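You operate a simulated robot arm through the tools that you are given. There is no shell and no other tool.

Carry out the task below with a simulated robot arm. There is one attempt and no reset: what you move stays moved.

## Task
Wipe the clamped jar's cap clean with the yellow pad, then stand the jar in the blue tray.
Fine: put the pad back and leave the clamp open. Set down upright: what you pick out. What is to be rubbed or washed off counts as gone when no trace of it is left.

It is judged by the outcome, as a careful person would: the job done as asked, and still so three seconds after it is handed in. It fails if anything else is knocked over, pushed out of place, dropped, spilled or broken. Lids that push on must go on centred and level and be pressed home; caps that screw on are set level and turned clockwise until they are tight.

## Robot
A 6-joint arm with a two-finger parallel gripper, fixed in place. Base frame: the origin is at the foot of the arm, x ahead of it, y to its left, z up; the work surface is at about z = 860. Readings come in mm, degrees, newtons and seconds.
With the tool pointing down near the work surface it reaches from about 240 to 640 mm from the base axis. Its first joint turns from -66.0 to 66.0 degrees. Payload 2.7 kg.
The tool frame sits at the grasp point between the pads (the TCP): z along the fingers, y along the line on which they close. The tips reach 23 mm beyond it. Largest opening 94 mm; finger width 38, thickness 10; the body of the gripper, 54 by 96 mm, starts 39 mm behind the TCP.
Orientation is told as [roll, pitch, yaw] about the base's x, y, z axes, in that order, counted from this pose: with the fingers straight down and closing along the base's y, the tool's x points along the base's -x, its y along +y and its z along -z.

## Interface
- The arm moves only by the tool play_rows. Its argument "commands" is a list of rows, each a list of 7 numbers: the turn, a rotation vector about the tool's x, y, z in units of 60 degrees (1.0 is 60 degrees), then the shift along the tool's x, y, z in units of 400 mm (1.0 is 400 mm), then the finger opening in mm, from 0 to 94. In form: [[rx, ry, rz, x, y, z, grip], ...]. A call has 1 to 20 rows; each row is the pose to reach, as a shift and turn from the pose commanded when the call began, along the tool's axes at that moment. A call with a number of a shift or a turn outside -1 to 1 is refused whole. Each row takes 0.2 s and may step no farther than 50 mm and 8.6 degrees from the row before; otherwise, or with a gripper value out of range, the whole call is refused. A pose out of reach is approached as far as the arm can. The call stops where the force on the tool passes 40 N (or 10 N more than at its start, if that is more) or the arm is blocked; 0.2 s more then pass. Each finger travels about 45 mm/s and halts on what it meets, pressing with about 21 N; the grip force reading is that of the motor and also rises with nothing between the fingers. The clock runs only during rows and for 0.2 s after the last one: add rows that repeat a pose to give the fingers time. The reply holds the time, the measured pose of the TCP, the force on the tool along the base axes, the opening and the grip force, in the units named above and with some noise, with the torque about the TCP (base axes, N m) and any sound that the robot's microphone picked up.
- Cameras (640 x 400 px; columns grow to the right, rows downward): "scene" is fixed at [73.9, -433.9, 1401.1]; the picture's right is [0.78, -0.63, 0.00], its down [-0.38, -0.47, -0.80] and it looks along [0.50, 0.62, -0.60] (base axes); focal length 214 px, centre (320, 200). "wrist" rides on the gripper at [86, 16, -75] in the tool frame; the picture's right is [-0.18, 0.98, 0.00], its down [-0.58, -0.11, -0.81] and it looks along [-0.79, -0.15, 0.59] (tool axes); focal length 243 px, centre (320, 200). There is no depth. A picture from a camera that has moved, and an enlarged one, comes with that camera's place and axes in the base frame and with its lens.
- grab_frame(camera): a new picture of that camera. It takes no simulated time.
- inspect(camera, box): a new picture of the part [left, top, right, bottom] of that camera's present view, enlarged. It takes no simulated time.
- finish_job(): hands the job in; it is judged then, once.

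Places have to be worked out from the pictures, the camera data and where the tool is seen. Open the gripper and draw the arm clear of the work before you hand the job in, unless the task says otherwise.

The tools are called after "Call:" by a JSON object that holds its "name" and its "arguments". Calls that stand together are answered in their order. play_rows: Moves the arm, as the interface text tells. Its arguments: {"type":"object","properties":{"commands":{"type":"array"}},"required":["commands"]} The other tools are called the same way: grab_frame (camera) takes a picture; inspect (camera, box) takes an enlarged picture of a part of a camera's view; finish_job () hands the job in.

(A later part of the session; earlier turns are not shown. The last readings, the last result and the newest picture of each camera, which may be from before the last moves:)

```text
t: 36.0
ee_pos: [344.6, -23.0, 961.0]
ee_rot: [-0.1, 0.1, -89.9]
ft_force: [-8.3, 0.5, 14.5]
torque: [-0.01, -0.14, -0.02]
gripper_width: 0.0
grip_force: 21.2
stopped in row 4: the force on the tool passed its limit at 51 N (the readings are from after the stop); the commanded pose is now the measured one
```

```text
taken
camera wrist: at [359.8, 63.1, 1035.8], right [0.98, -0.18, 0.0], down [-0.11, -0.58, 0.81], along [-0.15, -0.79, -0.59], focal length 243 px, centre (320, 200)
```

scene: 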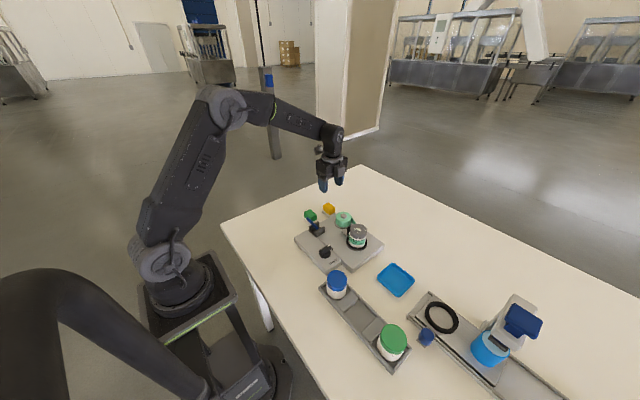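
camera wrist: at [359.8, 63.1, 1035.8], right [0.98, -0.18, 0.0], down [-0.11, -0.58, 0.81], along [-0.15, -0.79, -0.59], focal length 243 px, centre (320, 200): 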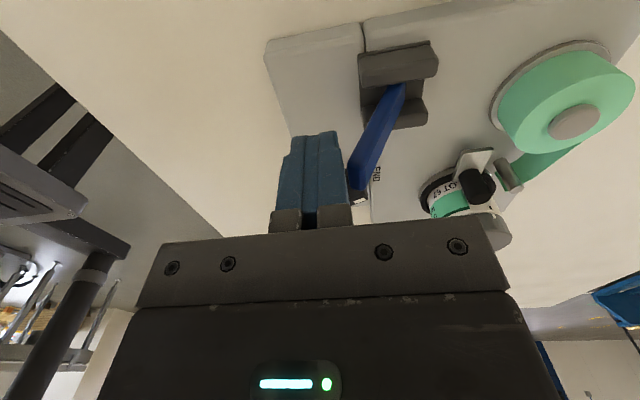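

The push stopped at a 51 N spike with the fingers against the lever's tip. Let me look at whether the lever or the clamp jaw has started moving.

Call:
{"name": "inspect", "arguments": {"camera": "scene", "box": [270, 180, 390, 270]}}

Call:
{"name": "inspect", "arguments": {"camera": "wrist", "box": [330, 20, 530, 220]}}

```text
4.44 times, centred on (330, 225) of scene
camera zoom: at [73.5, -433.8, 1401.1], right [0.78, -0.63, 0.0], down [-0.38, -0.47, -0.8], along [0.5, 0.62, -0.6], focal length 953 px, centre (276, 89)
```

zoom: 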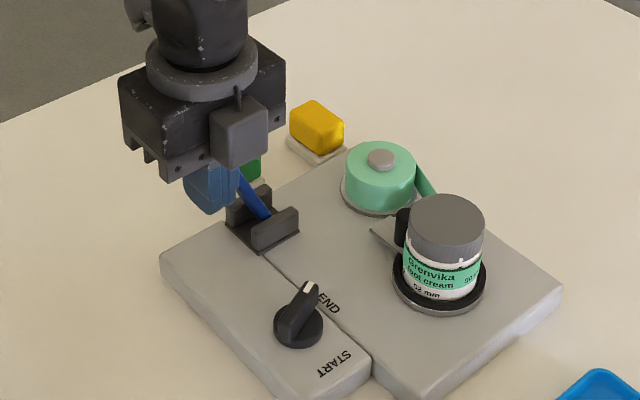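

```text
2.00 times, centred on (430, 120) of wrist
camera zoom: at [359.8, 63.1, 1035.8], right [0.98, -0.18, 0.0], down [-0.11, -0.58, 0.81], along [-0.15, -0.79, -0.59], focal length 485 px, centre (100, 360)
```

zoom: 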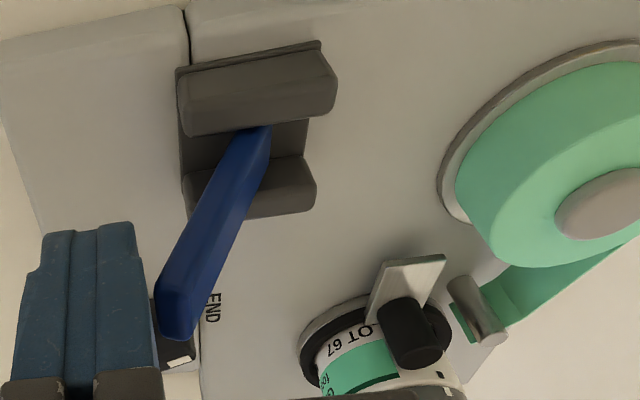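

The lever hardly moved. I'll back off to the earlier spot so I can compare its angle with the previous picture from the same place.

Call:
{"name": "play_rows", "arguments": {"commands": [[0, 0, 0, 0, -0.02, 0, 0], [0, 0, 0, 0, -0.045, 0, 0], [0, 0, 0, 0, -0.0665, 0.009, 0], [0, 0, 0, 0, -0.0665, 0.009, 0]]}}

Call:
{"name": "grab_frame", "arguments": {"camera": "wrist"}}

Call:
{"name": "inspect", "arguments": {"camera": "scene", "box": [270, 180, 390, 270]}}

```text
t: 37.0
ee_pos: [320.1, -25.5, 956.7]
ee_rot: [0.0, 0.0, -89.9]
ft_force: [0.1, 0.6, -0.6]
torque: [0.01, 0.01, 0.02]
gripper_width: 0.1
grip_force: 21.1
```

```text
taken
camera wrist: at [333.8, 62.7, 1031.1], right [0.98, -0.18, 0.0], down [-0.11, -0.58, 0.81], along [-0.15, -0.79, -0.59], focal length 243 px, centre (320, 200)
```

wrist: 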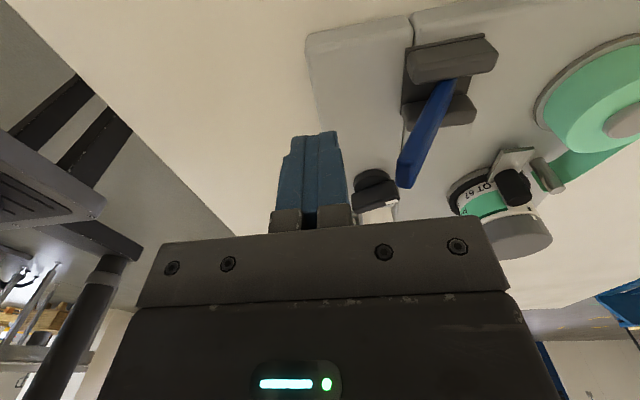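

```text
4.44 times, centred on (330, 225) of scene
camera zoom: at [73.9, -433.9, 1401.1], right [0.78, -0.63, 0.0], down [-0.38, -0.47, -0.8], along [0.5, 0.62, -0.6], focal length 953 px, centre (276, 89)
```

zoom: 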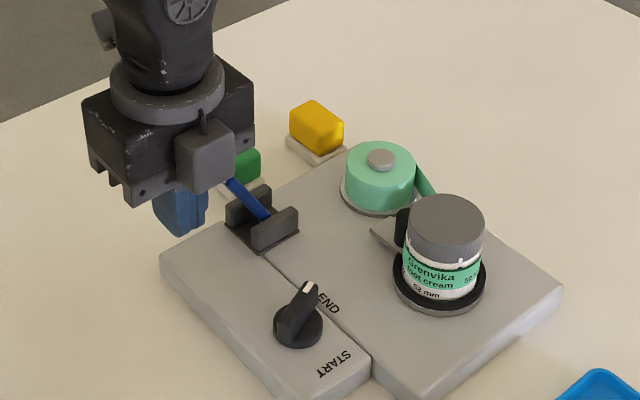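

The lever is back at the same angle, so it either is spring-loaded or blocked that way. I'll retry slowly, following the lever's own arc (forward and slightly up) to avoid wedging, and read the force.

Call:
{"name": "play_rows", "arguments": {"commands": [[0, 0, 0, 0, 0.03, 0, 0], [0, 0, 0, 0, 0.05, 0, 0], [0, 0, 0, 0, 0.0545, -0.0023, 0], [0, 0, 0, 0, 0.059, -0.0046, 0], [0, 0, 0, 0, 0.0635, -0.007, 0], [0, 0, 0, 0, 0.068, -0.0093, 0], [0, 0, 0, 0, 0.0725, -0.0115, 0], [0, 0, 0, 0, 0.077, -0.0135, 0]]}}

```text
t: 38.9
ee_pos: [350.1, -24.1, 962.8]
ee_rot: [0.0, 0.0, -90.0]
ft_force: [-0.6, 0.4, 0.4]
torque: [0.0, -0.02, -0.02]
gripper_width: 0.0
grip_force: 21.0
```

No force at all at x=350 this time. Let me see where the lever is relative to the fingers now.

Call:
{"name": "inspect", "arguments": {"camera": "wrist", "box": [260, 20, 460, 220]}}

Call:
{"name": "inspect", "arguments": {"camera": "scene", "box": [290, 190, 350, 245]}}

```text
2.00 times, centred on (360, 120) of wrist
camera zoom: at [364.9, 63.6, 1037.4], right [0.98, -0.18, 0.0], down [-0.11, -0.58, 0.81], along [-0.15, -0.79, -0.59], focal length 485 px, centre (240, 360)
```

zoom: 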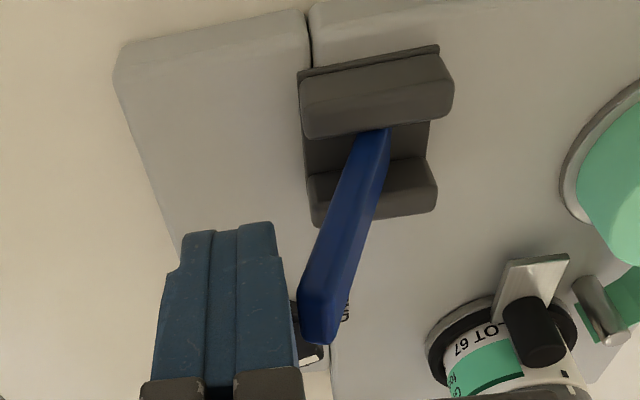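

```text
7.27 times, centred on (320, 218) of scene
camera zoom: at [73.9, -433.9, 1401.1], right [0.78, -0.63, 0.0], down [-0.38, -0.47, -0.8], along [0.5, 0.62, -0.6], focal length 1560 px, centre (320, 73)
```

zoom: 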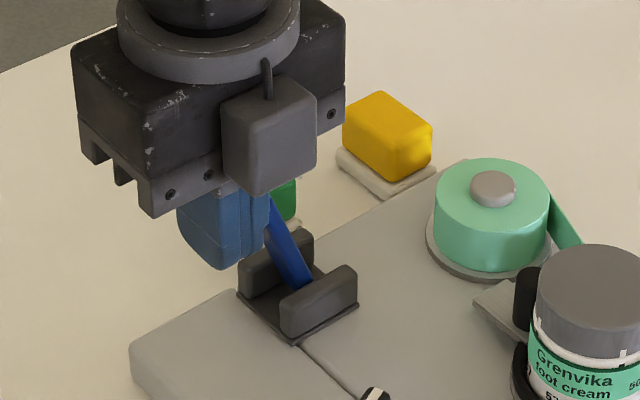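

The finger face is just reaching the lever's tip. I'll continue slowly along the arc.

Call:
{"name": "play_rows", "arguments": {"commands": [[0, 0, 0, 0, 0.003, -0.0012, 0], [0, 0, 0, 0, 0.006, -0.0024, 0], [0, 0, 0, 0, 0.009, -0.0036, 0], [0, 0, 0, 0, 0.012, -0.0046, 0], [0, 0, 0, 0, 0.015, -0.0056, 0], [0, 0, 0, 0, 0.018, -0.0066, 0]]}}

```text
t: 40.2
ee_pos: [357.1, -24.1, 963.7]
ee_rot: [-0.1, 0.0, -89.9]
ft_force: [-0.2, 0.1, 0.0]
torque: [0.01, -0.01, 0.0]
gripper_width: 0.2
grip_force: 21.1
```

Still no resistance at x=357, so the lever may be following freely. I'll look, then continue.

Call:
{"name": "inspect", "arguments": {"camera": "wrist", "box": [260, 20, 460, 220]}}

```text
2.00 times, centred on (360, 120) of wrist
camera zoom: at [372.4, 63.4, 1039.3], right [0.98, -0.18, 0.0], down [-0.11, -0.58, 0.81], along [-0.15, -0.79, -0.59], focal length 485 px, centre (240, 360)
```

zoom: 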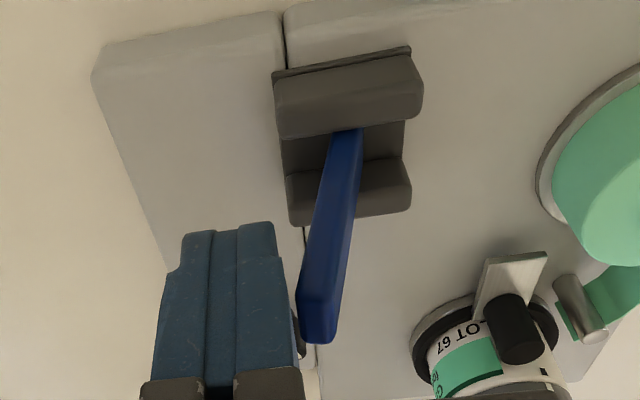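

The lever is swinging forward with the finger and offers almost no resistance. I'll keep pushing forward along the arc in moderate steps.

Call:
{"name": "play_rows", "arguments": {"commands": [[0, 0, 0, 0, 0.006, -0.0015, 0], [0, 0, 0, 0, 0.012, -0.003, 0], [0, 0, 0, 0, 0.018, -0.004, 0], [0, 0, 0, 0, 0.025, -0.005, 0], [0, 0, 0, 0, 0.0325, -0.006, 0], [0, 0, 0, 0, 0.04, -0.007, 0], [0, 0, 0, 0, 0.0475, -0.007, 0], [0, 0, 0, 0, 0.055, -0.007, 0], [0, 0, 0, 0, 0.0625, -0.007, 0]]}}

Call:
{"name": "inspect", "arguments": {"camera": "wrist", "box": [260, 20, 460, 220]}}

Call:
{"name": "inspect", "arguments": {"camera": "scene", "box": [290, 190, 380, 265]}}

```text
t: 42.2
ee_pos: [381.3, -24.1, 967.4]
ee_rot: [0.0, 0.0, -90.0]
ft_force: [-0.5, 0.7, -0.2]
torque: [0.0, 0.01, -0.01]
gripper_width: 0.0
grip_force: 20.8
```

```text
2.00 times, centred on (360, 120) of wrist
camera zoom: at [396.8, 63.0, 1042.5], right [0.98, -0.18, 0.0], down [-0.11, -0.58, 0.81], along [-0.15, -0.79, -0.59], focal length 485 px, centre (240, 360)
```

zoom: 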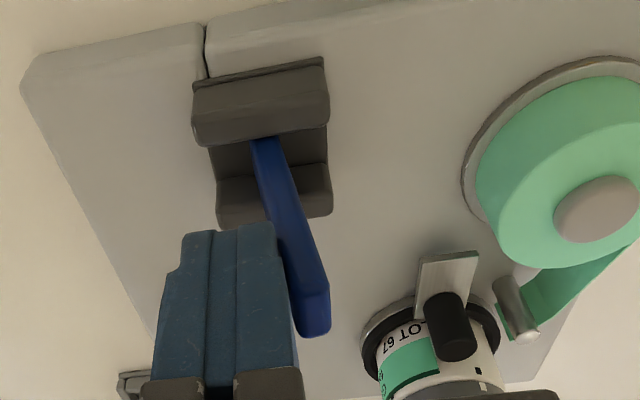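

```text
5.33 times, centred on (335, 228) of scene
camera zoom: at [73.9, -433.9, 1401.1], right [0.78, -0.63, 0.0], down [-0.38, -0.47, -0.8], along [0.5, 0.62, -0.6], focal length 1144 px, centre (240, 53)
```

zoom: 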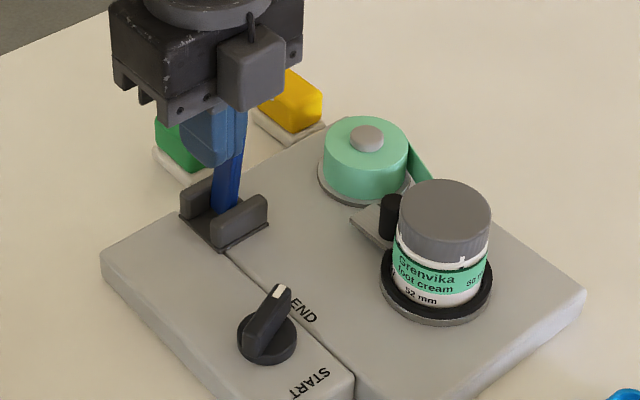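

The lever is now about upright and still moving freely. I'll continue pushing it over to the far side.

Call:
{"name": "play_rows", "arguments": {"commands": [[0, 0, 0, 0, 0.0075, 0, 0], [0, 0, 0, 0, 0.015, 0.001, 0], [0, 0, 0, 0, 0.0225, 0.002, 0], [0, 0, 0, 0, 0.03, 0.004, 0], [0, 0, 0, 0, 0.0375, 0.006, 0], [0, 0, 0, 0, 0.045, 0.008, 0], [0, 0, 0, 0, 0.0525, 0.01, 0]]}}

Call:
{"name": "inspect", "arguments": {"camera": "wrist", "box": [260, 20, 460, 220]}}

Call:
{"name": "inspect", "arguments": {"camera": "scene", "box": [290, 190, 380, 265]}}

```text
t: 43.9
ee_pos: [399.5, -25.2, 964.5]
ee_rot: [-0.3, 0.0, -90.0]
ft_force: [-17.2, 0.6, 16.3]
torque: [0.0, 0.25, 0.02]
gripper_width: 0.0
grip_force: 21.0
```

```text
2.00 times, centred on (360, 120) of wrist
camera zoom: at [416.0, 62.7, 1038.7], right [0.98, -0.18, -0.01], down [-0.1, -0.58, 0.81], along [-0.15, -0.79, -0.59], focal length 485 px, centre (240, 360)
```

zoom: 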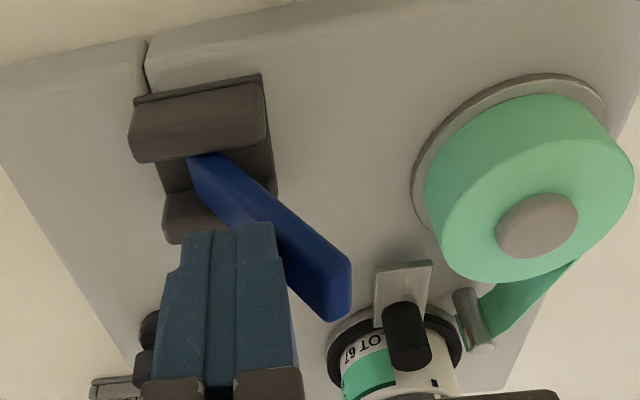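

```text
5.33 times, centred on (335, 228) of scene
camera zoom: at [73.2, -433.8, 1401.1], right [0.78, -0.63, 0.0], down [-0.38, -0.47, -0.8], along [0.5, 0.62, -0.6], focal length 1144 px, centre (240, 53)
```

zoom: 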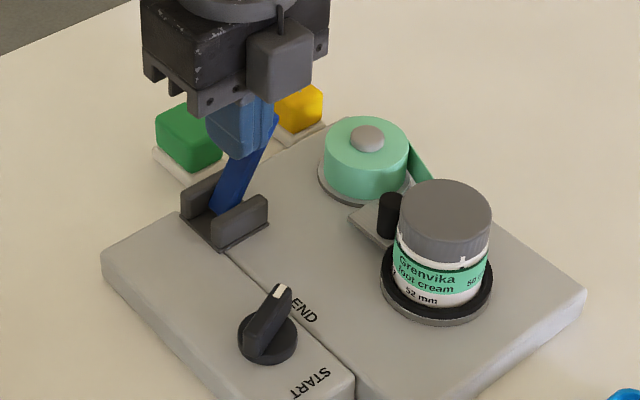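

The lever is over at about +28° with a firm stop (17 N), and the clamp jaw has slid roughly 6-7 mm away from the jar. I'll back off and confirm that both stay put.

Call:
{"name": "play_rows", "arguments": {"commands": [[0, 0, 0, 0, -0.01, -0.01, 0], [0, 0, 0, 0, -0.04, -0.02, 0], [0, 0, 0, 0, -0.07, -0.06, 0], [0, 0, 0, 0, -0.07, -0.15, 0], [0, 0, 0, 0, -0.07, -0.2, 0], [0, 0, 0, 0, -0.07, -0.2, 0]]}}

Call:
{"name": "inspect", "arguments": {"camera": "scene", "box": [290, 190, 380, 265]}}

Call:
{"name": "grab_frame", "arguments": {"camera": "wrist"}}

```text
t: 45.2
ee_pos: [375.2, -24.6, 1043.1]
ee_rot: [-0.1, 0.0, -90.0]
ft_force: [0.0, 0.2, -0.3]
torque: [0.02, -0.01, -0.01]
gripper_width: 0.0
grip_force: 21.1
```

```text
5.33 times, centred on (335, 228) of scene
camera zoom: at [73.9, -433.9, 1401.1], right [0.78, -0.63, 0.0], down [-0.38, -0.47, -0.8], along [0.5, 0.62, -0.6], focal length 1144 px, centre (240, 53)
```

zoom: 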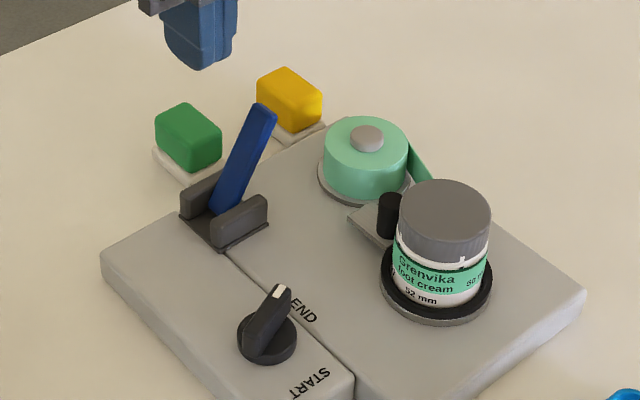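

```text
taken
camera wrist: at [389.8, 63.5, 1117.4], right [0.98, -0.18, 0.0], down [-0.11, -0.58, 0.81], along [-0.15, -0.79, -0.59], focal length 243 px, centre (320, 200)
```

wrist: 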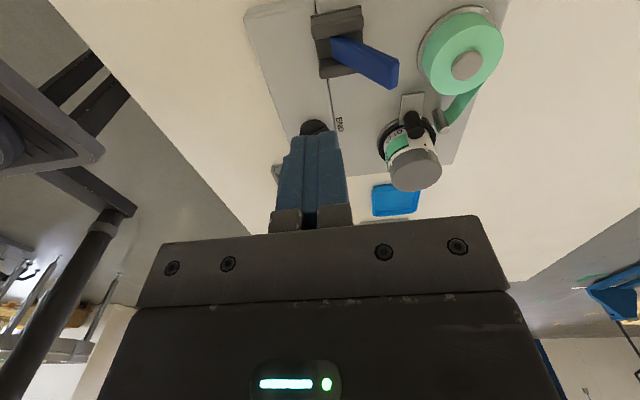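

The lever stays over and the clamp jaw is open. Next I'll move above the jar, turn the gripper to yaw -110 so the fingers miss the clamp post and tape peg, open to 80 mm, and check alignment.

Call:
{"name": "play_rows", "arguments": {"commands": [[0, 0, 0.08, -0.07, 0.045, 0, 20], [0, 0, 0.16, -0.15, 0.09, 0.01, 40], [0, 0, 0.25, -0.23, 0.14, 0.02, 60], [0, 0, 0.333, -0.305, 0.19, 0.02, 80], [0, 0, 0.333, -0.305, 0.19, 0.02, 80], [0, 0, 0.333, -0.305, 0.19, 0.02, 80]]}}

Call:
{"name": "grab_frame", "arguments": {"camera": "wrist"}}

Call:
{"name": "inspect", "arguments": {"camera": "wrist", "box": [240, 0, 420, 140]}}

```text
t: 46.6
ee_pos: [449.0, -148.5, 1034.6]
ee_rot: [0.0, -0.1, -110.1]
ft_force: [-0.2, 0.0, -0.1]
torque: [-0.01, -0.01, 0.02]
gripper_width: 79.9
grip_force: 0.0
```

```text
taken
camera wrist: at [494.0, -71.4, 1108.4], right [0.86, -0.51, 0.0], down [-0.3, -0.51, 0.81], along [-0.41, -0.69, -0.59], focal length 243 px, centre (320, 200)
```

wrist: 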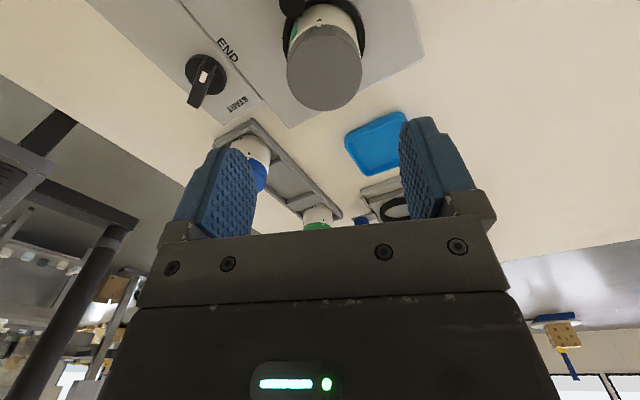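

```text
2.86 times, centred on (330, 70) of wrist
camera zoom: at [494.0, -71.4, 1108.4], right [0.86, -0.51, 0.0], down [-0.3, -0.51, 0.81], along [-0.41, -0.69, -0.59], focal length 693 px, centre (291, 571)
```

zoom: 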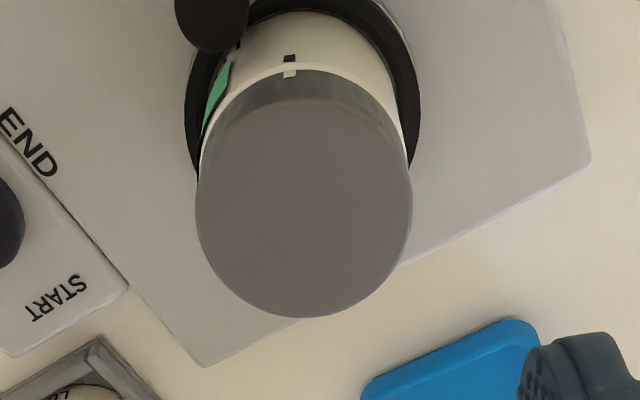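

The cap top is spotless. Triangulating from two views puts the cap centre at about (454.5,-143), top ≈ 944, so I'll shift about 5 mm and descend to just above it for another alignment check.

Call:
{"name": "play_rows", "arguments": {"commands": [[0, 0, 0, 0.013, 0.0105, 0.03, 80], [0, 0, 0, 0.013, 0.0105, 0.08, 80], [0, 0, 0, 0.013, 0.0105, 0.125, 80], [0, 0, 0, 0.013, 0.0105, 0.125, 80]]}}

Call:
{"name": "grab_frame", "arguments": {"camera": "wrist"}}

Call:
{"name": "inspect", "arguments": {"camera": "scene", "box": [320, 195, 400, 265]}}

```text
t: 47.6
ee_pos: [455.7, -143.7, 984.0]
ee_rot: [-0.1, 0.0, -110.0]
ft_force: [0.4, 0.2, -0.5]
torque: [0.02, -0.03, -0.02]
gripper_width: 80.1
grip_force: 0.2
```

```text
taken
camera wrist: at [499.9, -66.5, 1059.3], right [0.86, -0.51, 0.0], down [-0.3, -0.51, 0.81], along [-0.41, -0.69, -0.59], focal length 243 px, centre (320, 200)
```

wrist: 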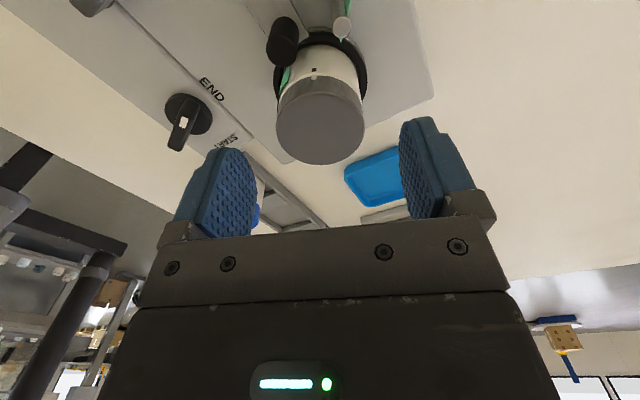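

```text
5.71 times, centred on (360, 230) of scene
camera zoom: at [73.9, -433.9, 1401.1], right [0.78, -0.63, 0.0], down [-0.38, -0.47, -0.8], along [0.5, 0.62, -0.6], focal length 1226 px, centre (91, 29)
```

zoom: 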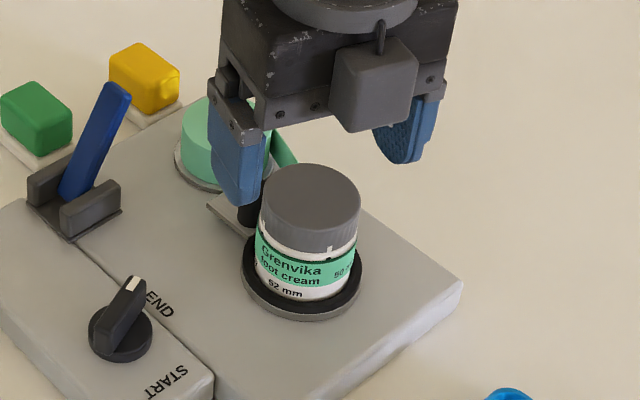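

The cap is centred between the fingers. I'll descend 50 mm so the pads straddle the cap and upper body.

Call:
{"name": "play_rows", "arguments": {"commands": [[0, 0, 0, 0, 0, 0.03, 80], [0, 0, 0, 0, 0, 0.06, 80], [0, 0, 0, 0, 0, 0.09, 80], [0, 0, 0, 0, 0, 0.11, 80], [0, 0, 0, 0, 0, 0.123, 80], [0, 0, 0, 0, 0, 0.123, 80]]}}

Call:
{"name": "grab_frame", "arguments": {"camera": "wrist"}}

Call:
{"name": "inspect", "arguments": {"camera": "scene", "box": [320, 205, 400, 275]}}

```text
t: 49.0
ee_pos: [456.9, -143.4, 935.4]
ee_rot: [-0.2, 0.0, -109.9]
ft_force: [-0.8, 0.0, 0.5]
torque: [0.0, -0.02, -0.02]
gripper_width: 80.2
grip_force: 0.1
```

```text
taken
camera wrist: at [500.4, -66.2, 1010.7], right [0.86, -0.51, 0.0], down [-0.3, -0.51, 0.81], along [-0.41, -0.69, -0.59], focal length 243 px, centre (320, 200)
```

wrist: 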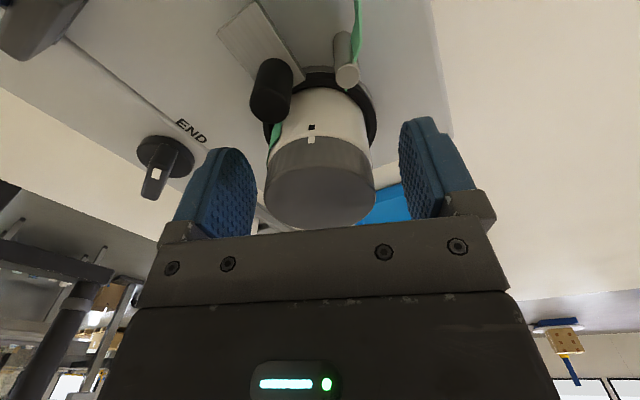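

```text
5.71 times, centred on (360, 240) of scene
camera zoom: at [73.9, -433.9, 1401.1], right [0.78, -0.63, 0.0], down [-0.38, -0.47, -0.8], along [0.5, 0.62, -0.6], focal length 1226 px, centre (91, -29)
```

zoom: 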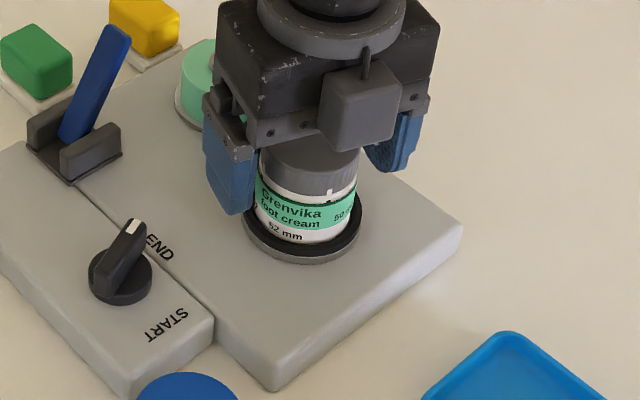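

Fingers straddle the jar cleanly, clear of the post and peg. Closing on the cap now.

Call:
{"name": "play_rows", "arguments": {"commands": [[0, 0, 0, 0, 0, 0, 66], [0, 0, 0, 0, 0, 0, 55], [0, 0, 0, 0, 0, 0, 45], [0, 0, 0, 0, 0, 0, 35], [0, 0, 0, 0, 0, 0, 30], [0, 0, 0, 0, 0, 0, 30]]}}

Call:
{"name": "inspect", "arguments": {"camera": "scene", "box": [320, 205, 400, 275]}}

```text
t: 50.5
ee_pos: [457.0, -142.7, 934.5]
ee_rot: [-0.1, 0.0, -110.0]
ft_force: [-0.4, 0.2, -0.5]
torque: [0.02, -0.01, -0.01]
gripper_width: 51.0
grip_force: 20.6
```

```text
5.71 times, centred on (360, 240) of scene
camera zoom: at [73.9, -433.9, 1401.1], right [0.78, -0.63, 0.0], down [-0.38, -0.47, -0.8], along [0.5, 0.62, -0.6], focal length 1226 px, centre (91, -29)
```

zoom: 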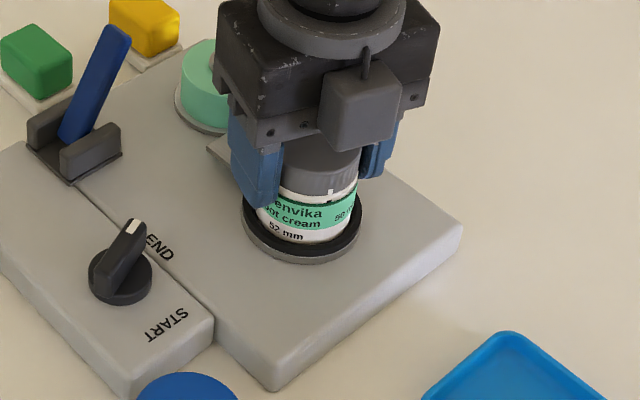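

Gripped at 51 mm with about 21 N and no side load. I'll lift gently and check that the jar comes out freely.

Call:
{"name": "play_rows", "arguments": {"commands": [[0, 0, 0, 0, 0, -0.008, 30], [0, 0, 0, 0, 0, -0.018, 30], [0, 0, 0, 0, 0, -0.03, 30], [0, 0, 0, 0, 0, -0.05, 30], [0, 0, 0, 0, 0, -0.075, 30], [0, 0, 0, 0, 0, -0.1, 30]]}}

Call:
{"name": "inspect", "arguments": {"camera": "scene", "box": [300, 185, 420, 275]}}

```text
t: 51.9
ee_pos: [455.5, -142.2, 975.4]
ee_rot: [-0.1, -0.1, -110.0]
ft_force: [0.2, -0.2, -0.9]
torque: [-0.04, 0.0, 0.01]
gripper_width: 50.8
grip_force: 20.9
```

```text
4.44 times, centred on (360, 230) of scene
camera zoom: at [73.9, -433.9, 1401.1], right [0.78, -0.63, 0.0], down [-0.38, -0.47, -0.8], along [0.5, 0.62, -0.6], focal length 953 px, centre (142, 67)
```

zoom: 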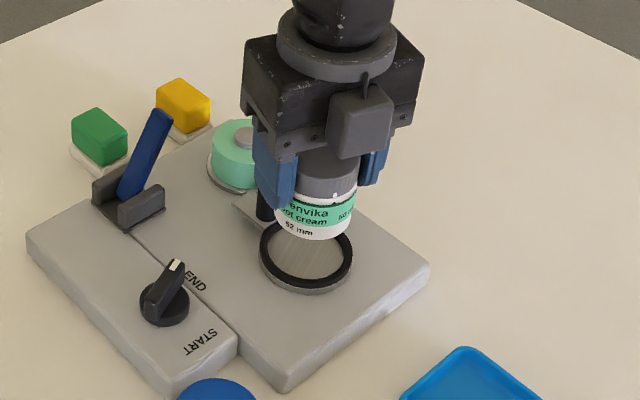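

The jar is out and hangs upright; the knob and lever are undisturbed. I'll raise it a little and carry it over the blue tray, then refine the tray position from there.

Call:
{"name": "play_rows", "arguments": {"commands": [[0, 0, 0, 0, 0, -0.03, 30], [0, 0, 0, -0.05, 0.017, -0.03, 30], [0, 0, 0, -0.13, 0.044, -0.03, 30], [0, 0, 0, -0.21, 0.071, -0.03, 30], [0, 0, 0, -0.29, 0.098, -0.03, 30], [0, 0, 0, -0.34, 0.115, -0.03, 30], [0, 0, 0, -0.364, 0.123, -0.03, 30], [0, 0, 0, -0.364, 0.123, -0.03, 30]]}}

Call:
{"name": "grab_frame", "arguments": {"camera": "wrist"}}

Call:
{"name": "inspect", "arguments": {"camera": "scene", "box": [340, 205, 460, 305]}}

```text
t: 53.6
ee_pos: [451.9, -297.6, 989.4]
ee_rot: [-0.1, 0.0, -110.0]
ft_force: [-0.2, 0.4, -0.6]
torque: [-0.03, -0.03, -0.02]
gripper_width: 50.7
grip_force: 20.9
```

```text
taken
camera wrist: at [495.8, -220.6, 1063.8], right [0.86, -0.51, 0.0], down [-0.3, -0.51, 0.81], along [-0.41, -0.69, -0.59], focal length 243 px, centre (320, 200)
```

wrist: 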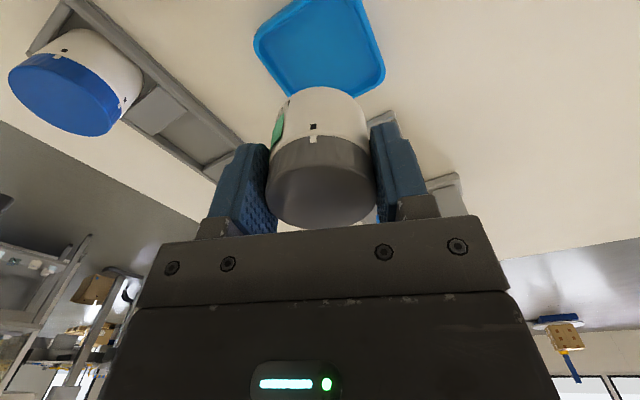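

```text
4.00 times, centred on (400, 255) of scene
camera zoom: at [73.9, -433.9, 1401.1], right [0.78, -0.63, 0.0], down [-0.38, -0.47, -0.8], along [0.5, 0.62, -0.6], focal length 858 px, centre (0, -20)
```

zoom: 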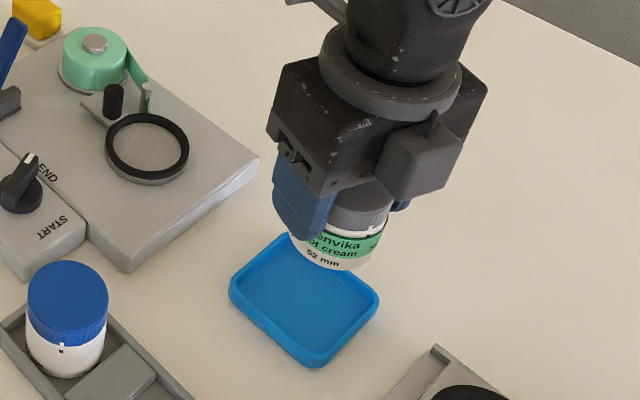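

Call:
{"name": "inspect", "arguments": {"camera": "wrist", "box": [240, 0, 400, 110]}}

Call:
{"name": "inspect", "arguments": {"camera": "scene", "box": [390, 255, 440, 300]}}

```text
3.64 times, centred on (320, 55) of wrist
camera zoom: at [495.8, -220.6, 1063.8], right [0.86, -0.51, 0.0], down [-0.3, -0.51, 0.81], along [-0.41, -0.69, -0.59], focal length 882 px, centre (320, 727)
```

zoom: 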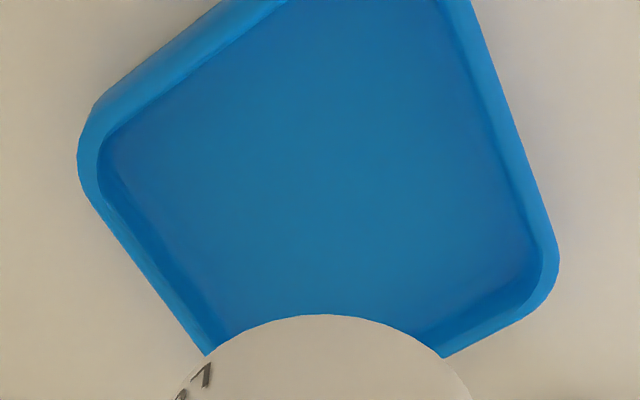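

```text
8.89 times, centred on (415, 278) of scene
camera zoom: at [73.9, -433.9, 1401.1], right [0.78, -0.63, 0.0], down [-0.38, -0.47, -0.8], along [0.5, 0.62, -0.6], focal length 1906 px, centre (-524, -489)
```

zoom: 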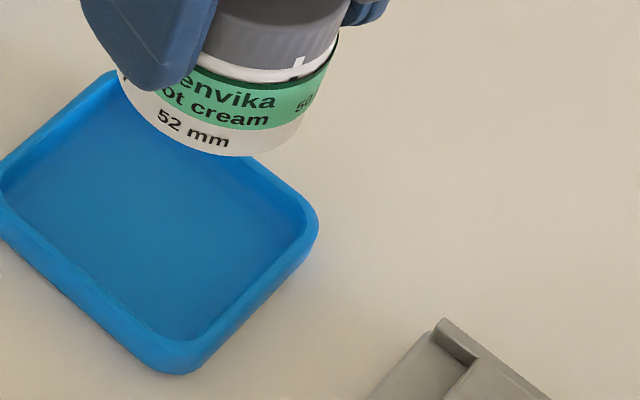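

Tray edges work out to x 413–493, y −337 to −255, so its centre is ≈ (453,-296), and the jar is about 1.5 mm off in x. I'll correct and descend to just above the tray floor.

Call:
{"name": "play_rows", "arguments": {"commands": [[0, 0, 0, 0.00125, 0.0035, 0.03, 30], [0, 0, 0, 0.00125, 0.0035, 0.07, 30], [0, 0, 0, 0.00125, 0.0035, 0.11, 30], [0, 0, 0, 0.00125, 0.0035, 0.145, 30], [0, 0, 0, 0.00125, 0.0035, 0.165, 30], [0, 0, 0, 0.00125, 0.0035, 0.165, 30]]}}

Call:
{"name": "inspect", "arguments": {"camera": "scene", "box": [360, 235, 440, 305]}}

Call:
{"name": "grab_frame", "arguments": {"camera": "wrist"}}

```text
t: 55.0
ee_pos: [454.3, -297.4, 922.3]
ee_rot: [-0.1, 0.0, -109.9]
ft_force: [0.3, -0.3, -0.8]
torque: [0.01, 0.01, -0.02]
gripper_width: 51.1
grip_force: 20.8
```

```text
5.71 times, centred on (400, 270) of scene
camera zoom: at [73.9, -433.9, 1401.1], right [0.78, -0.63, 0.0], down [-0.38, -0.47, -0.8], along [0.5, 0.62, -0.6], focal length 1226 px, centre (-137, -200)
```

zoom: 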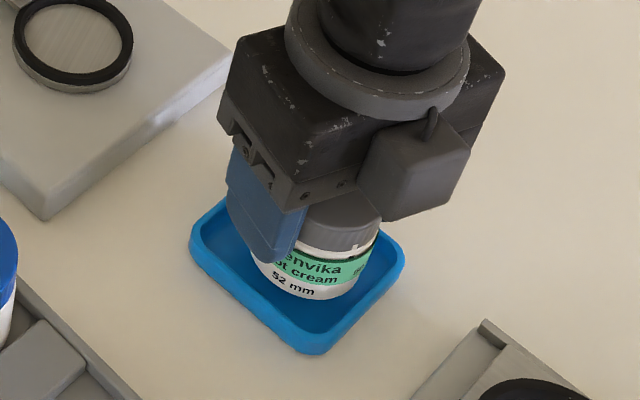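

```text
taken
camera wrist: at [497.7, -220.3, 996.3], right [0.86, -0.51, 0.0], down [-0.3, -0.51, 0.81], along [-0.41, -0.69, -0.59], focal length 243 px, centre (320, 200)
```

wrist: 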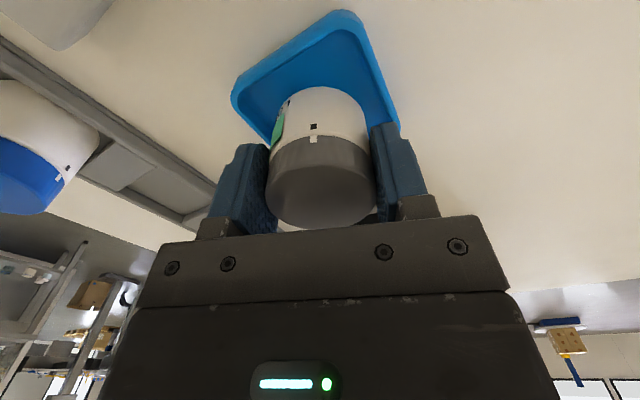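

The jar hangs just above the tray floor and inside all four sides. I'll go down slowly, feeling for contact.

Call:
{"name": "play_rows", "arguments": {"commands": [[0, 0, 0, 0, 0, 0.005, 30], [0, 0, 0, 0, 0, 0.01, 30], [0, 0, 0, 0, 0, 0.0145, 30], [0, 0, 0, 0, 0, 0.0145, 30]]}}

```text
t: 56.0
ee_pos: [454.3, -296.6, 916.0]
ee_rot: [-0.2, 0.1, -110.0]
ft_force: [1.0, 0.9, -0.9]
torque: [0.0, 0.04, 0.02]
gripper_width: 51.2
grip_force: 20.7
```

No contact at z=916; continuing down in small steps.

Call:
{"name": "play_rows", "arguments": {"commands": [[0, 0, 0, 0, 0, 0.003, 30], [0, 0, 0, 0, 0, 0.006, 30], [0, 0, 0, 0, 0, 0.008, 30], [0, 0, 0, 0, 0, 0.008, 30]]}}

```text
t: 57.0
ee_pos: [452.3, -296.1, 912.4]
ee_rot: [0.0, 0.1, -110.1]
ft_force: [-0.6, 0.0, -1.7]
torque: [-0.02, 0.01, -0.01]
gripper_width: 51.0
grip_force: 20.9
```

Call:
{"name": "inspect", "arguments": {"camera": "scene", "box": [375, 255, 425, 300]}}

Call:
{"name": "inspect", "arguments": {"camera": "wrist", "box": [220, 0, 420, 150]}}

```text
8.89 times, centred on (400, 278) of scene
camera zoom: at [73.9, -433.9, 1401.1], right [0.78, -0.63, 0.0], down [-0.38, -0.47, -0.8], along [0.5, 0.62, -0.6], focal length 1906 px, centre (-391, -489)
```

zoom: 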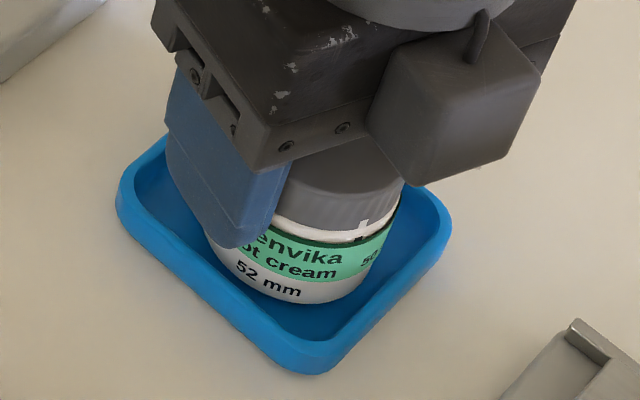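

```text
2.67 times, centred on (320, 75) of wrist
camera zoom: at [497.2, -219.6, 987.4], right [0.86, -0.51, 0.0], down [-0.3, -0.51, 0.81], along [-0.41, -0.69, -0.59], focal length 647 px, centre (320, 533)
```

zoom: 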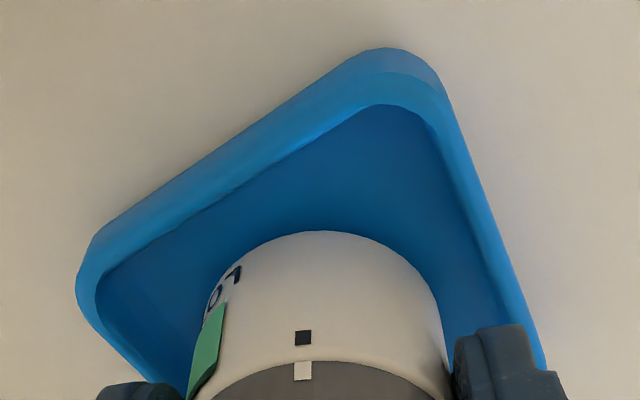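

The jar is well within the tray's rim and close to the floor. I'll keep lowering by a millimetre at a time.

Call:
{"name": "play_rows", "arguments": {"commands": [[0, 0, 0, 0, 0, 0.002, 30], [0, 0, 0, 0, 0, 0.004, 30], [0, 0, 0, 0, 0, 0.005, 30], [0, 0, 0, 0, 0, 0.005, 30]]}}

```text
t: 58.0
ee_pos: [454.5, -296.7, 911.1]
ee_rot: [-0.1, -0.1, -110.0]
ft_force: [0.6, 0.4, -2.6]
torque: [-0.01, 0.0, -0.04]
gripper_width: 50.8
grip_force: 21.1
```

Call:
{"name": "play_rows", "arguments": {"commands": [[0, 0, 0, 0, 0, 0.002, 30], [0, 0, 0, 0, 0, 0.004, 30], [0, 0, 0, 0, 0, 0.005, 30], [0, 0, 0, 0, 0, 0.005, 30]]}}

```text
t: 59.0
ee_pos: [454.1, -296.6, 909.7]
ee_rot: [0.0, -0.1, -110.0]
ft_force: [-0.4, 0.3, 1.3]
torque: [0.01, -0.02, 0.0]
gripper_width: 50.9
grip_force: 21.3
```

Force along z is turning slightly positive (1.3 N) at z≈909.7, so the base is about to touch. One more small step to confirm contact.

Call:
{"name": "play_rows", "arguments": {"commands": [[0, 0, 0, 0, 0, 0.0015, 30], [0, 0, 0, 0, 0, 0.0025, 30], [0, 0, 0, 0, 0, 0.0025, 30]]}}

```text
t: 59.9
ee_pos: [456.2, -296.6, 908.8]
ee_rot: [0.0, -0.1, -110.0]
ft_force: [-2.0, -2.1, 8.7]
torque: [-0.14, 0.14, 0.0]
gripper_width: 50.9
grip_force: 21.6
```

Firm contact (8.7 N): the jar stands on the tray floor. I'll ease off slightly, open the fingers evenly and back straight up.

Call:
{"name": "play_rows", "arguments": {"commands": [[0, 0, 0, 0, 0, -0.002, 30], [0, 0, 0, 0, 0, -0.002, 55], [0, 0, 0, 0, 0, -0.002, 70], [0, 0, 0, 0, 0, -0.002, 80], [0, 0, 0, 0, 0, -0.002, 80], [0, 0, 0, 0, 0, -0.002, 80]]}}

Call:
{"name": "inspect", "arguments": {"camera": "scene", "box": [360, 235, 440, 305]}}

```text
t: 61.2
ee_pos: [454.1, -295.2, 909.6]
ee_rot: [-0.1, 0.1, -110.0]
ft_force: [-0.5, 0.3, 0.4]
torque: [-0.01, 0.0, -0.01]
gripper_width: 79.9
grip_force: 0.1
```

```text
5.71 times, centred on (400, 270) of scene
camera zoom: at [73.9, -433.9, 1401.1], right [0.78, -0.63, 0.0], down [-0.38, -0.47, -0.8], along [0.5, 0.62, -0.6], focal length 1226 px, centre (-137, -200)
```

zoom: 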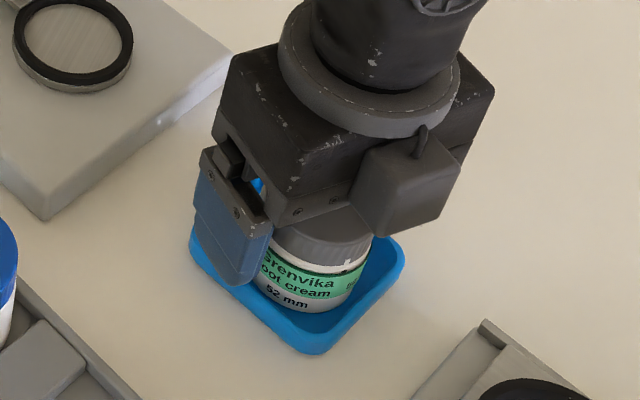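

The jar stands alone with the fingers open. Backing straight up to a safe height and viewing everything.

Call:
{"name": "play_rows", "arguments": {"commands": [[0, 0, 0, 0, 0, -0.04, 80], [0, 0, 0, 0, 0, -0.1, 80], [0, 0, 0, 0, 0, -0.18, 80], [0, 0, 0, 0, 0, -0.27, 80], [0, 0, 0, 0, 0, -0.35, 80], [0, 0, 0, 0, 0, -0.35, 80]]}}

Call:
{"name": "grab_frame", "arguments": {"camera": "scene"}}

Call:
{"name": "grab_frame", "arguments": {"camera": "wrist"}}

Call:
{"name": "inspect", "arguments": {"camera": "scene", "box": [300, 200, 420, 300]}}

```text
t: 62.6
ee_pos: [454.8, -295.4, 1048.9]
ee_rot: [-0.2, 0.1, -110.0]
ft_force: [0.7, -0.3, 0.6]
torque: [0.02, 0.0, -0.03]
gripper_width: 80.0
grip_force: 0.1
```

```text
taken
```

scene: 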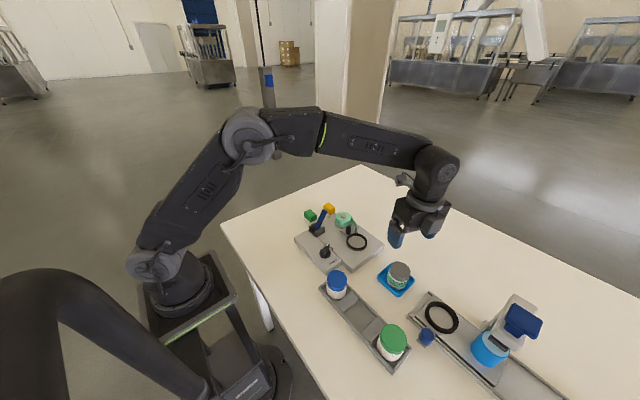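

```text
taken
camera wrist: at [498.1, -218.5, 1122.9], right [0.86, -0.51, 0.0], down [-0.3, -0.51, 0.81], along [-0.41, -0.69, -0.59], focal length 243 px, centre (320, 200)
```

wrist: 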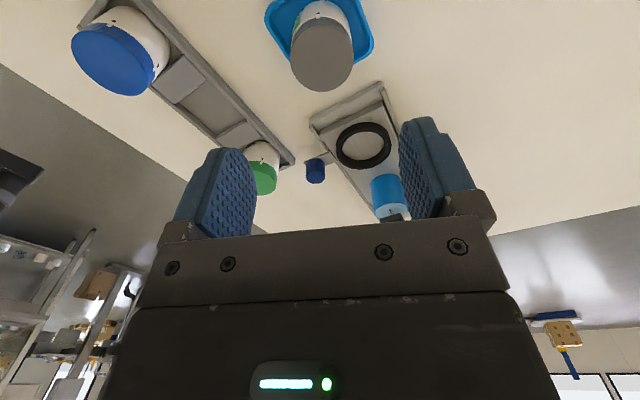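

```text
4.00 times, centred on (360, 250) of scene
camera zoom: at [73.9, -433.9, 1401.1], right [0.78, -0.63, 0.0], down [-0.38, -0.47, -0.8], along [0.5, 0.62, -0.6], focal length 858 px, centre (160, 0)
```

zoom: 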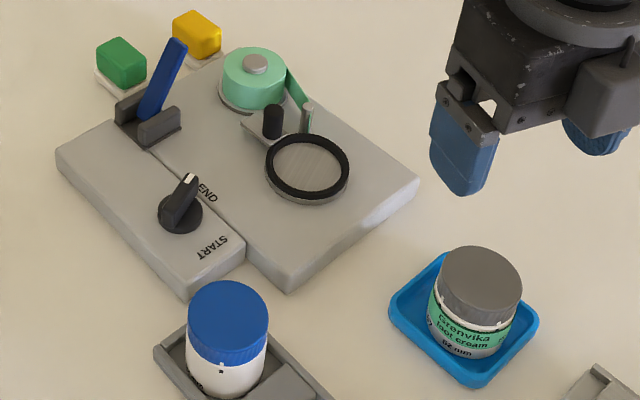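

The jar stands upright in the tray. Let me check the cap closely for any leftover trace, and compare the knob with its original setting.

Call:
{"name": "inspect", "arguments": {"camera": "wrist", "box": [260, 0, 390, 100]}}

Call:
{"name": "inspect", "arguments": {"camera": "scene", "box": [375, 255, 425, 300]}}

Call:
{"name": "inspect", "arguments": {"camera": "scene", "box": [330, 200, 390, 255]}}

Call:
{"name": "inspect", "arguments": {"camera": "scene", "box": [300, 195, 390, 275]}}

```text
4.00 times, centred on (325, 50) of wrist
camera zoom: at [498.1, -218.5, 1122.9], right [0.86, -0.51, 0.0], down [-0.3, -0.51, 0.81], along [-0.41, -0.69, -0.59], focal length 970 px, centre (300, 800)
```

zoom: 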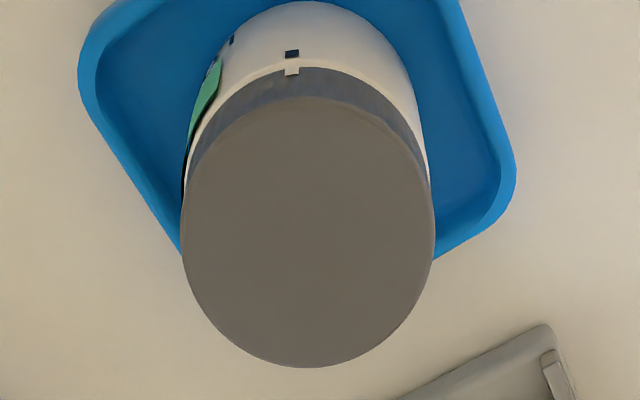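

```text
8.89 times, centred on (400, 278) of scene
camera zoom: at [73.9, -433.9, 1401.1], right [0.78, -0.63, 0.0], down [-0.38, -0.47, -0.8], along [0.5, 0.62, -0.6], focal length 1906 px, centre (-391, -489)
```

zoom: 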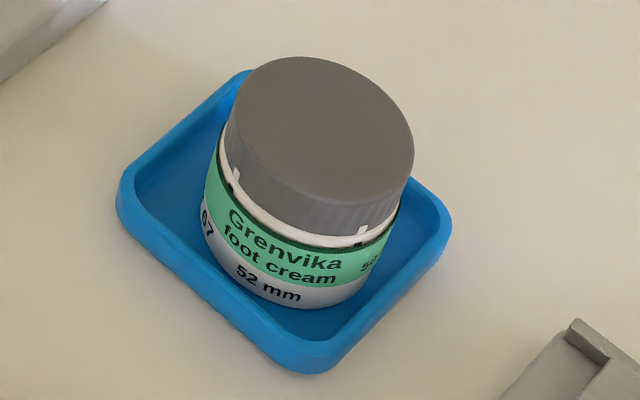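

```text
7.27 times, centred on (360, 228) of scene
camera zoom: at [73.9, -433.9, 1401.1], right [0.78, -0.63, 0.0], down [-0.38, -0.47, -0.8], along [0.5, 0.62, -0.6], focal length 1560 px, centre (29, 0)
```

zoom: 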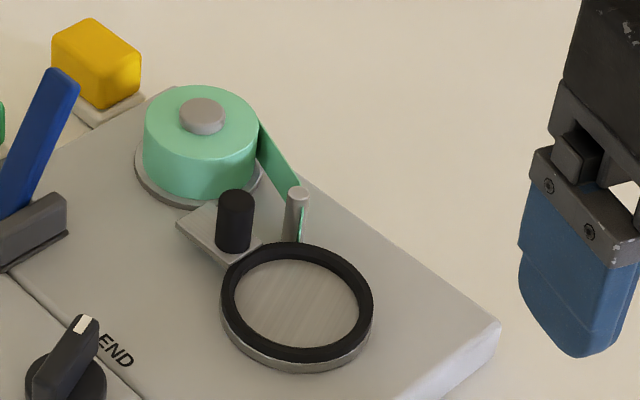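

```text
5.00 times, centred on (345, 235) of scene
camera zoom: at [73.9, -433.9, 1401.1], right [0.78, -0.63, 0.0], down [-0.38, -0.47, -0.8], along [0.5, 0.62, -0.6], focal length 1072 px, centre (195, 25)
```

zoom: 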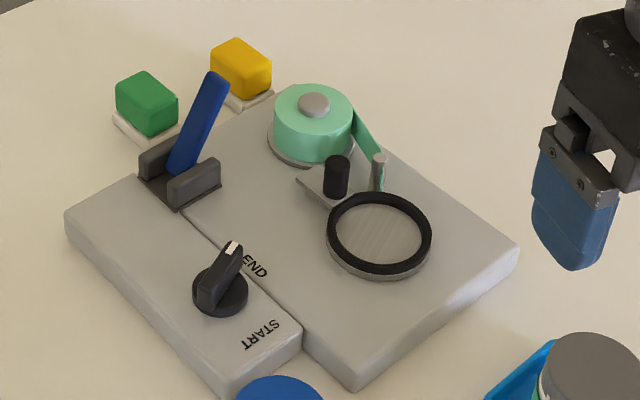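

The cap and its sides are spotless, the jar's tick marks remain aligned, and the pad is where it was. The only side effect is the knob, which the rubbing backdrove ~17° past END; I'll carefully turn it back. First I'll go above the knob while turning the gripper.

Call:
{"name": "play_rows", "arguments": {"commands": [[0, 0, -0.125, 0.042, -0.05, 0, 80], [0, 0, -0.25, 0.083, -0.101, 0, 80], [0, 0, -0.375, 0.125, -0.152, 0, 80], [0, 0, -0.5, 0.167, -0.203, 0, 70], [0, 0, -0.625, 0.208, -0.253, 0, 60], [0, 0, -0.75, 0.25, -0.304, 0, 50], [0, 0, -0.875, 0.291, -0.355, 0, 45], [0, 0, -1.0, 0.333, -0.405, 0, 45], [0, 0, -1.0, 0.333, -0.405, 0, 45]]}}

```text
t: 64.7
ee_pos: [345.2, -117.2, 1049.6]
ee_rot: [0.0, 0.0, -49.9]
ft_force: [0.0, 0.0, 0.0]
torque: [-0.02, 0.0, -0.01]
gripper_width: 44.9
grip_force: 0.1
```

Now finishing the turn to yaw 0 and looking down at the knob to measure its angle.

Call:
{"name": "play_rows", "arguments": {"commands": [[0, 0, -0.14, 0, 0, 0, 45], [0, 0, -0.28, 0, 0, 0, 45], [0, 0, -0.42, 0, 0, 0, 45], [0, 0, -0.56, 0, 0, 0, 45], [0, 0, -0.7, 0, 0, 0, 45], [0, 0, -0.833, 0, 0, 0, 45], [0, 0, -0.833, 0, 0, 0, 45]]}}

Call:
{"name": "grab_frame", "arguments": {"camera": "wrist"}}

Call:
{"name": "inspect", "arguments": {"camera": "wrist", "box": [240, 0, 400, 120]}}

```text
t: 66.2
ee_pos: [346.4, -115.1, 1049.1]
ee_rot: [0.0, 0.0, 0.1]
ft_force: [-0.1, 0.1, 0.2]
torque: [-0.01, -0.04, 0.01]
gripper_width: 44.9
grip_force: 0.1
```

```text
taken
camera wrist: at [259.9, -99.0, 1124.0], right [0.18, 0.98, 0.0], down [0.58, -0.11, 0.81], along [0.79, -0.15, -0.59], focal length 243 px, centre (320, 200)
```

wrist: 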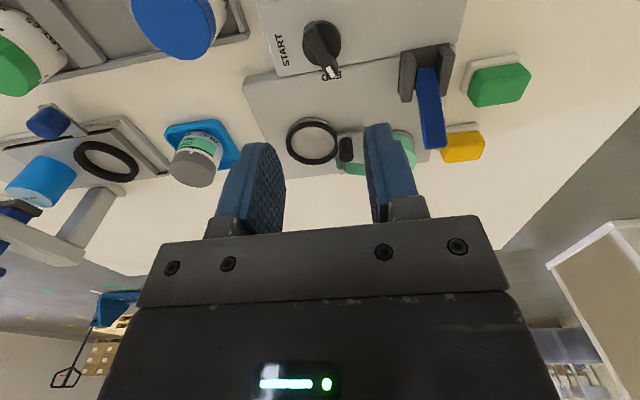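

```text
3.33 times, centred on (320, 60) of wrist
camera zoom: at [259.9, -99.0, 1124.0], right [0.18, 0.98, 0.0], down [0.58, -0.11, 0.81], along [0.79, -0.15, -0.59], focal length 809 px, centre (320, 667)
```

zoom: 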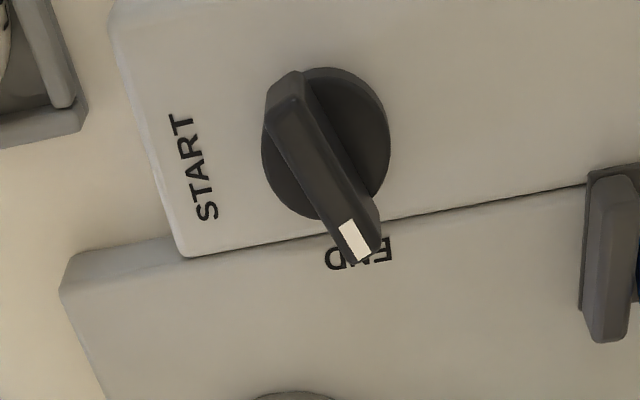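

The handle measures about +16.6° now versus roughly −3 to −5° originally, centred near (348,-113), with its top at z≈906. I'll align the gripper with it and lower the open fingers around the handle, staying above the round base.

Call:
{"name": "play_rows", "arguments": {"commands": [[0, 0, -0.1, -0.00375, 0.00175, 0.02, 45], [0, 0, -0.2, -0.00375, 0.00175, 0.06, 45], [0, 0, -0.277, -0.00375, 0.00175, 0.13, 45], [0, 0, -0.277, -0.00375, 0.00175, 0.2, 45], [0, 0, -0.277, -0.00375, 0.00175, 0.27, 45], [0, 0, -0.277, -0.00375, 0.00175, 0.27, 45]]}}

Call:
{"name": "grab_frame", "arguments": {"camera": "wrist"}}

Call:
{"name": "inspect", "arguments": {"camera": "scene", "box": [290, 200, 370, 270]}}

```text
t: 67.7
ee_pos: [349.7, -116.9, 941.3]
ee_rot: [0.0, 0.1, 16.5]
ft_force: [-0.4, 0.3, -0.3]
torque: [0.0, -0.05, -0.01]
gripper_width: 44.9
grip_force: 0.0
```

```text
taken
camera wrist: at [259.7, -125.1, 1016.2], right [-0.11, 0.99, 0.0], down [0.59, 0.06, 0.81], along [0.8, 0.09, -0.59], focal length 243 px, centre (320, 200)
```

wrist: 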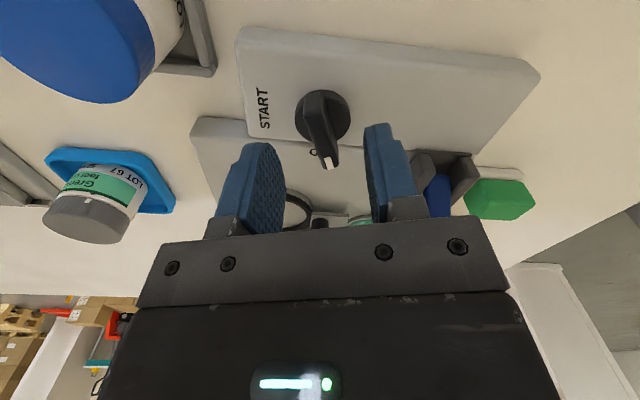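

```text
5.71 times, centred on (330, 235) of scene
camera zoom: at [73.9, -433.9, 1401.1], right [0.78, -0.63, 0.0], down [-0.38, -0.47, -0.8], along [0.5, 0.62, -0.6], focal length 1226 px, centre (263, 0)
```

zoom: 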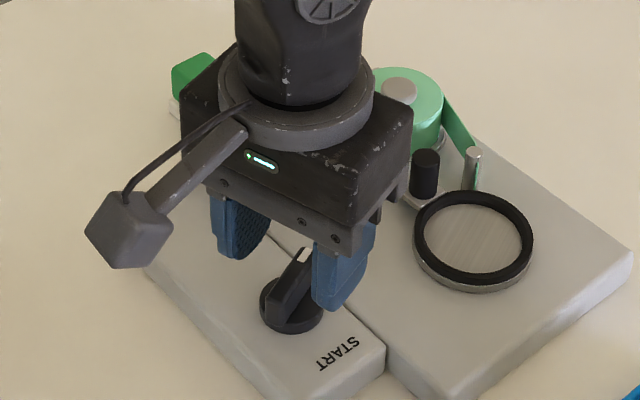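

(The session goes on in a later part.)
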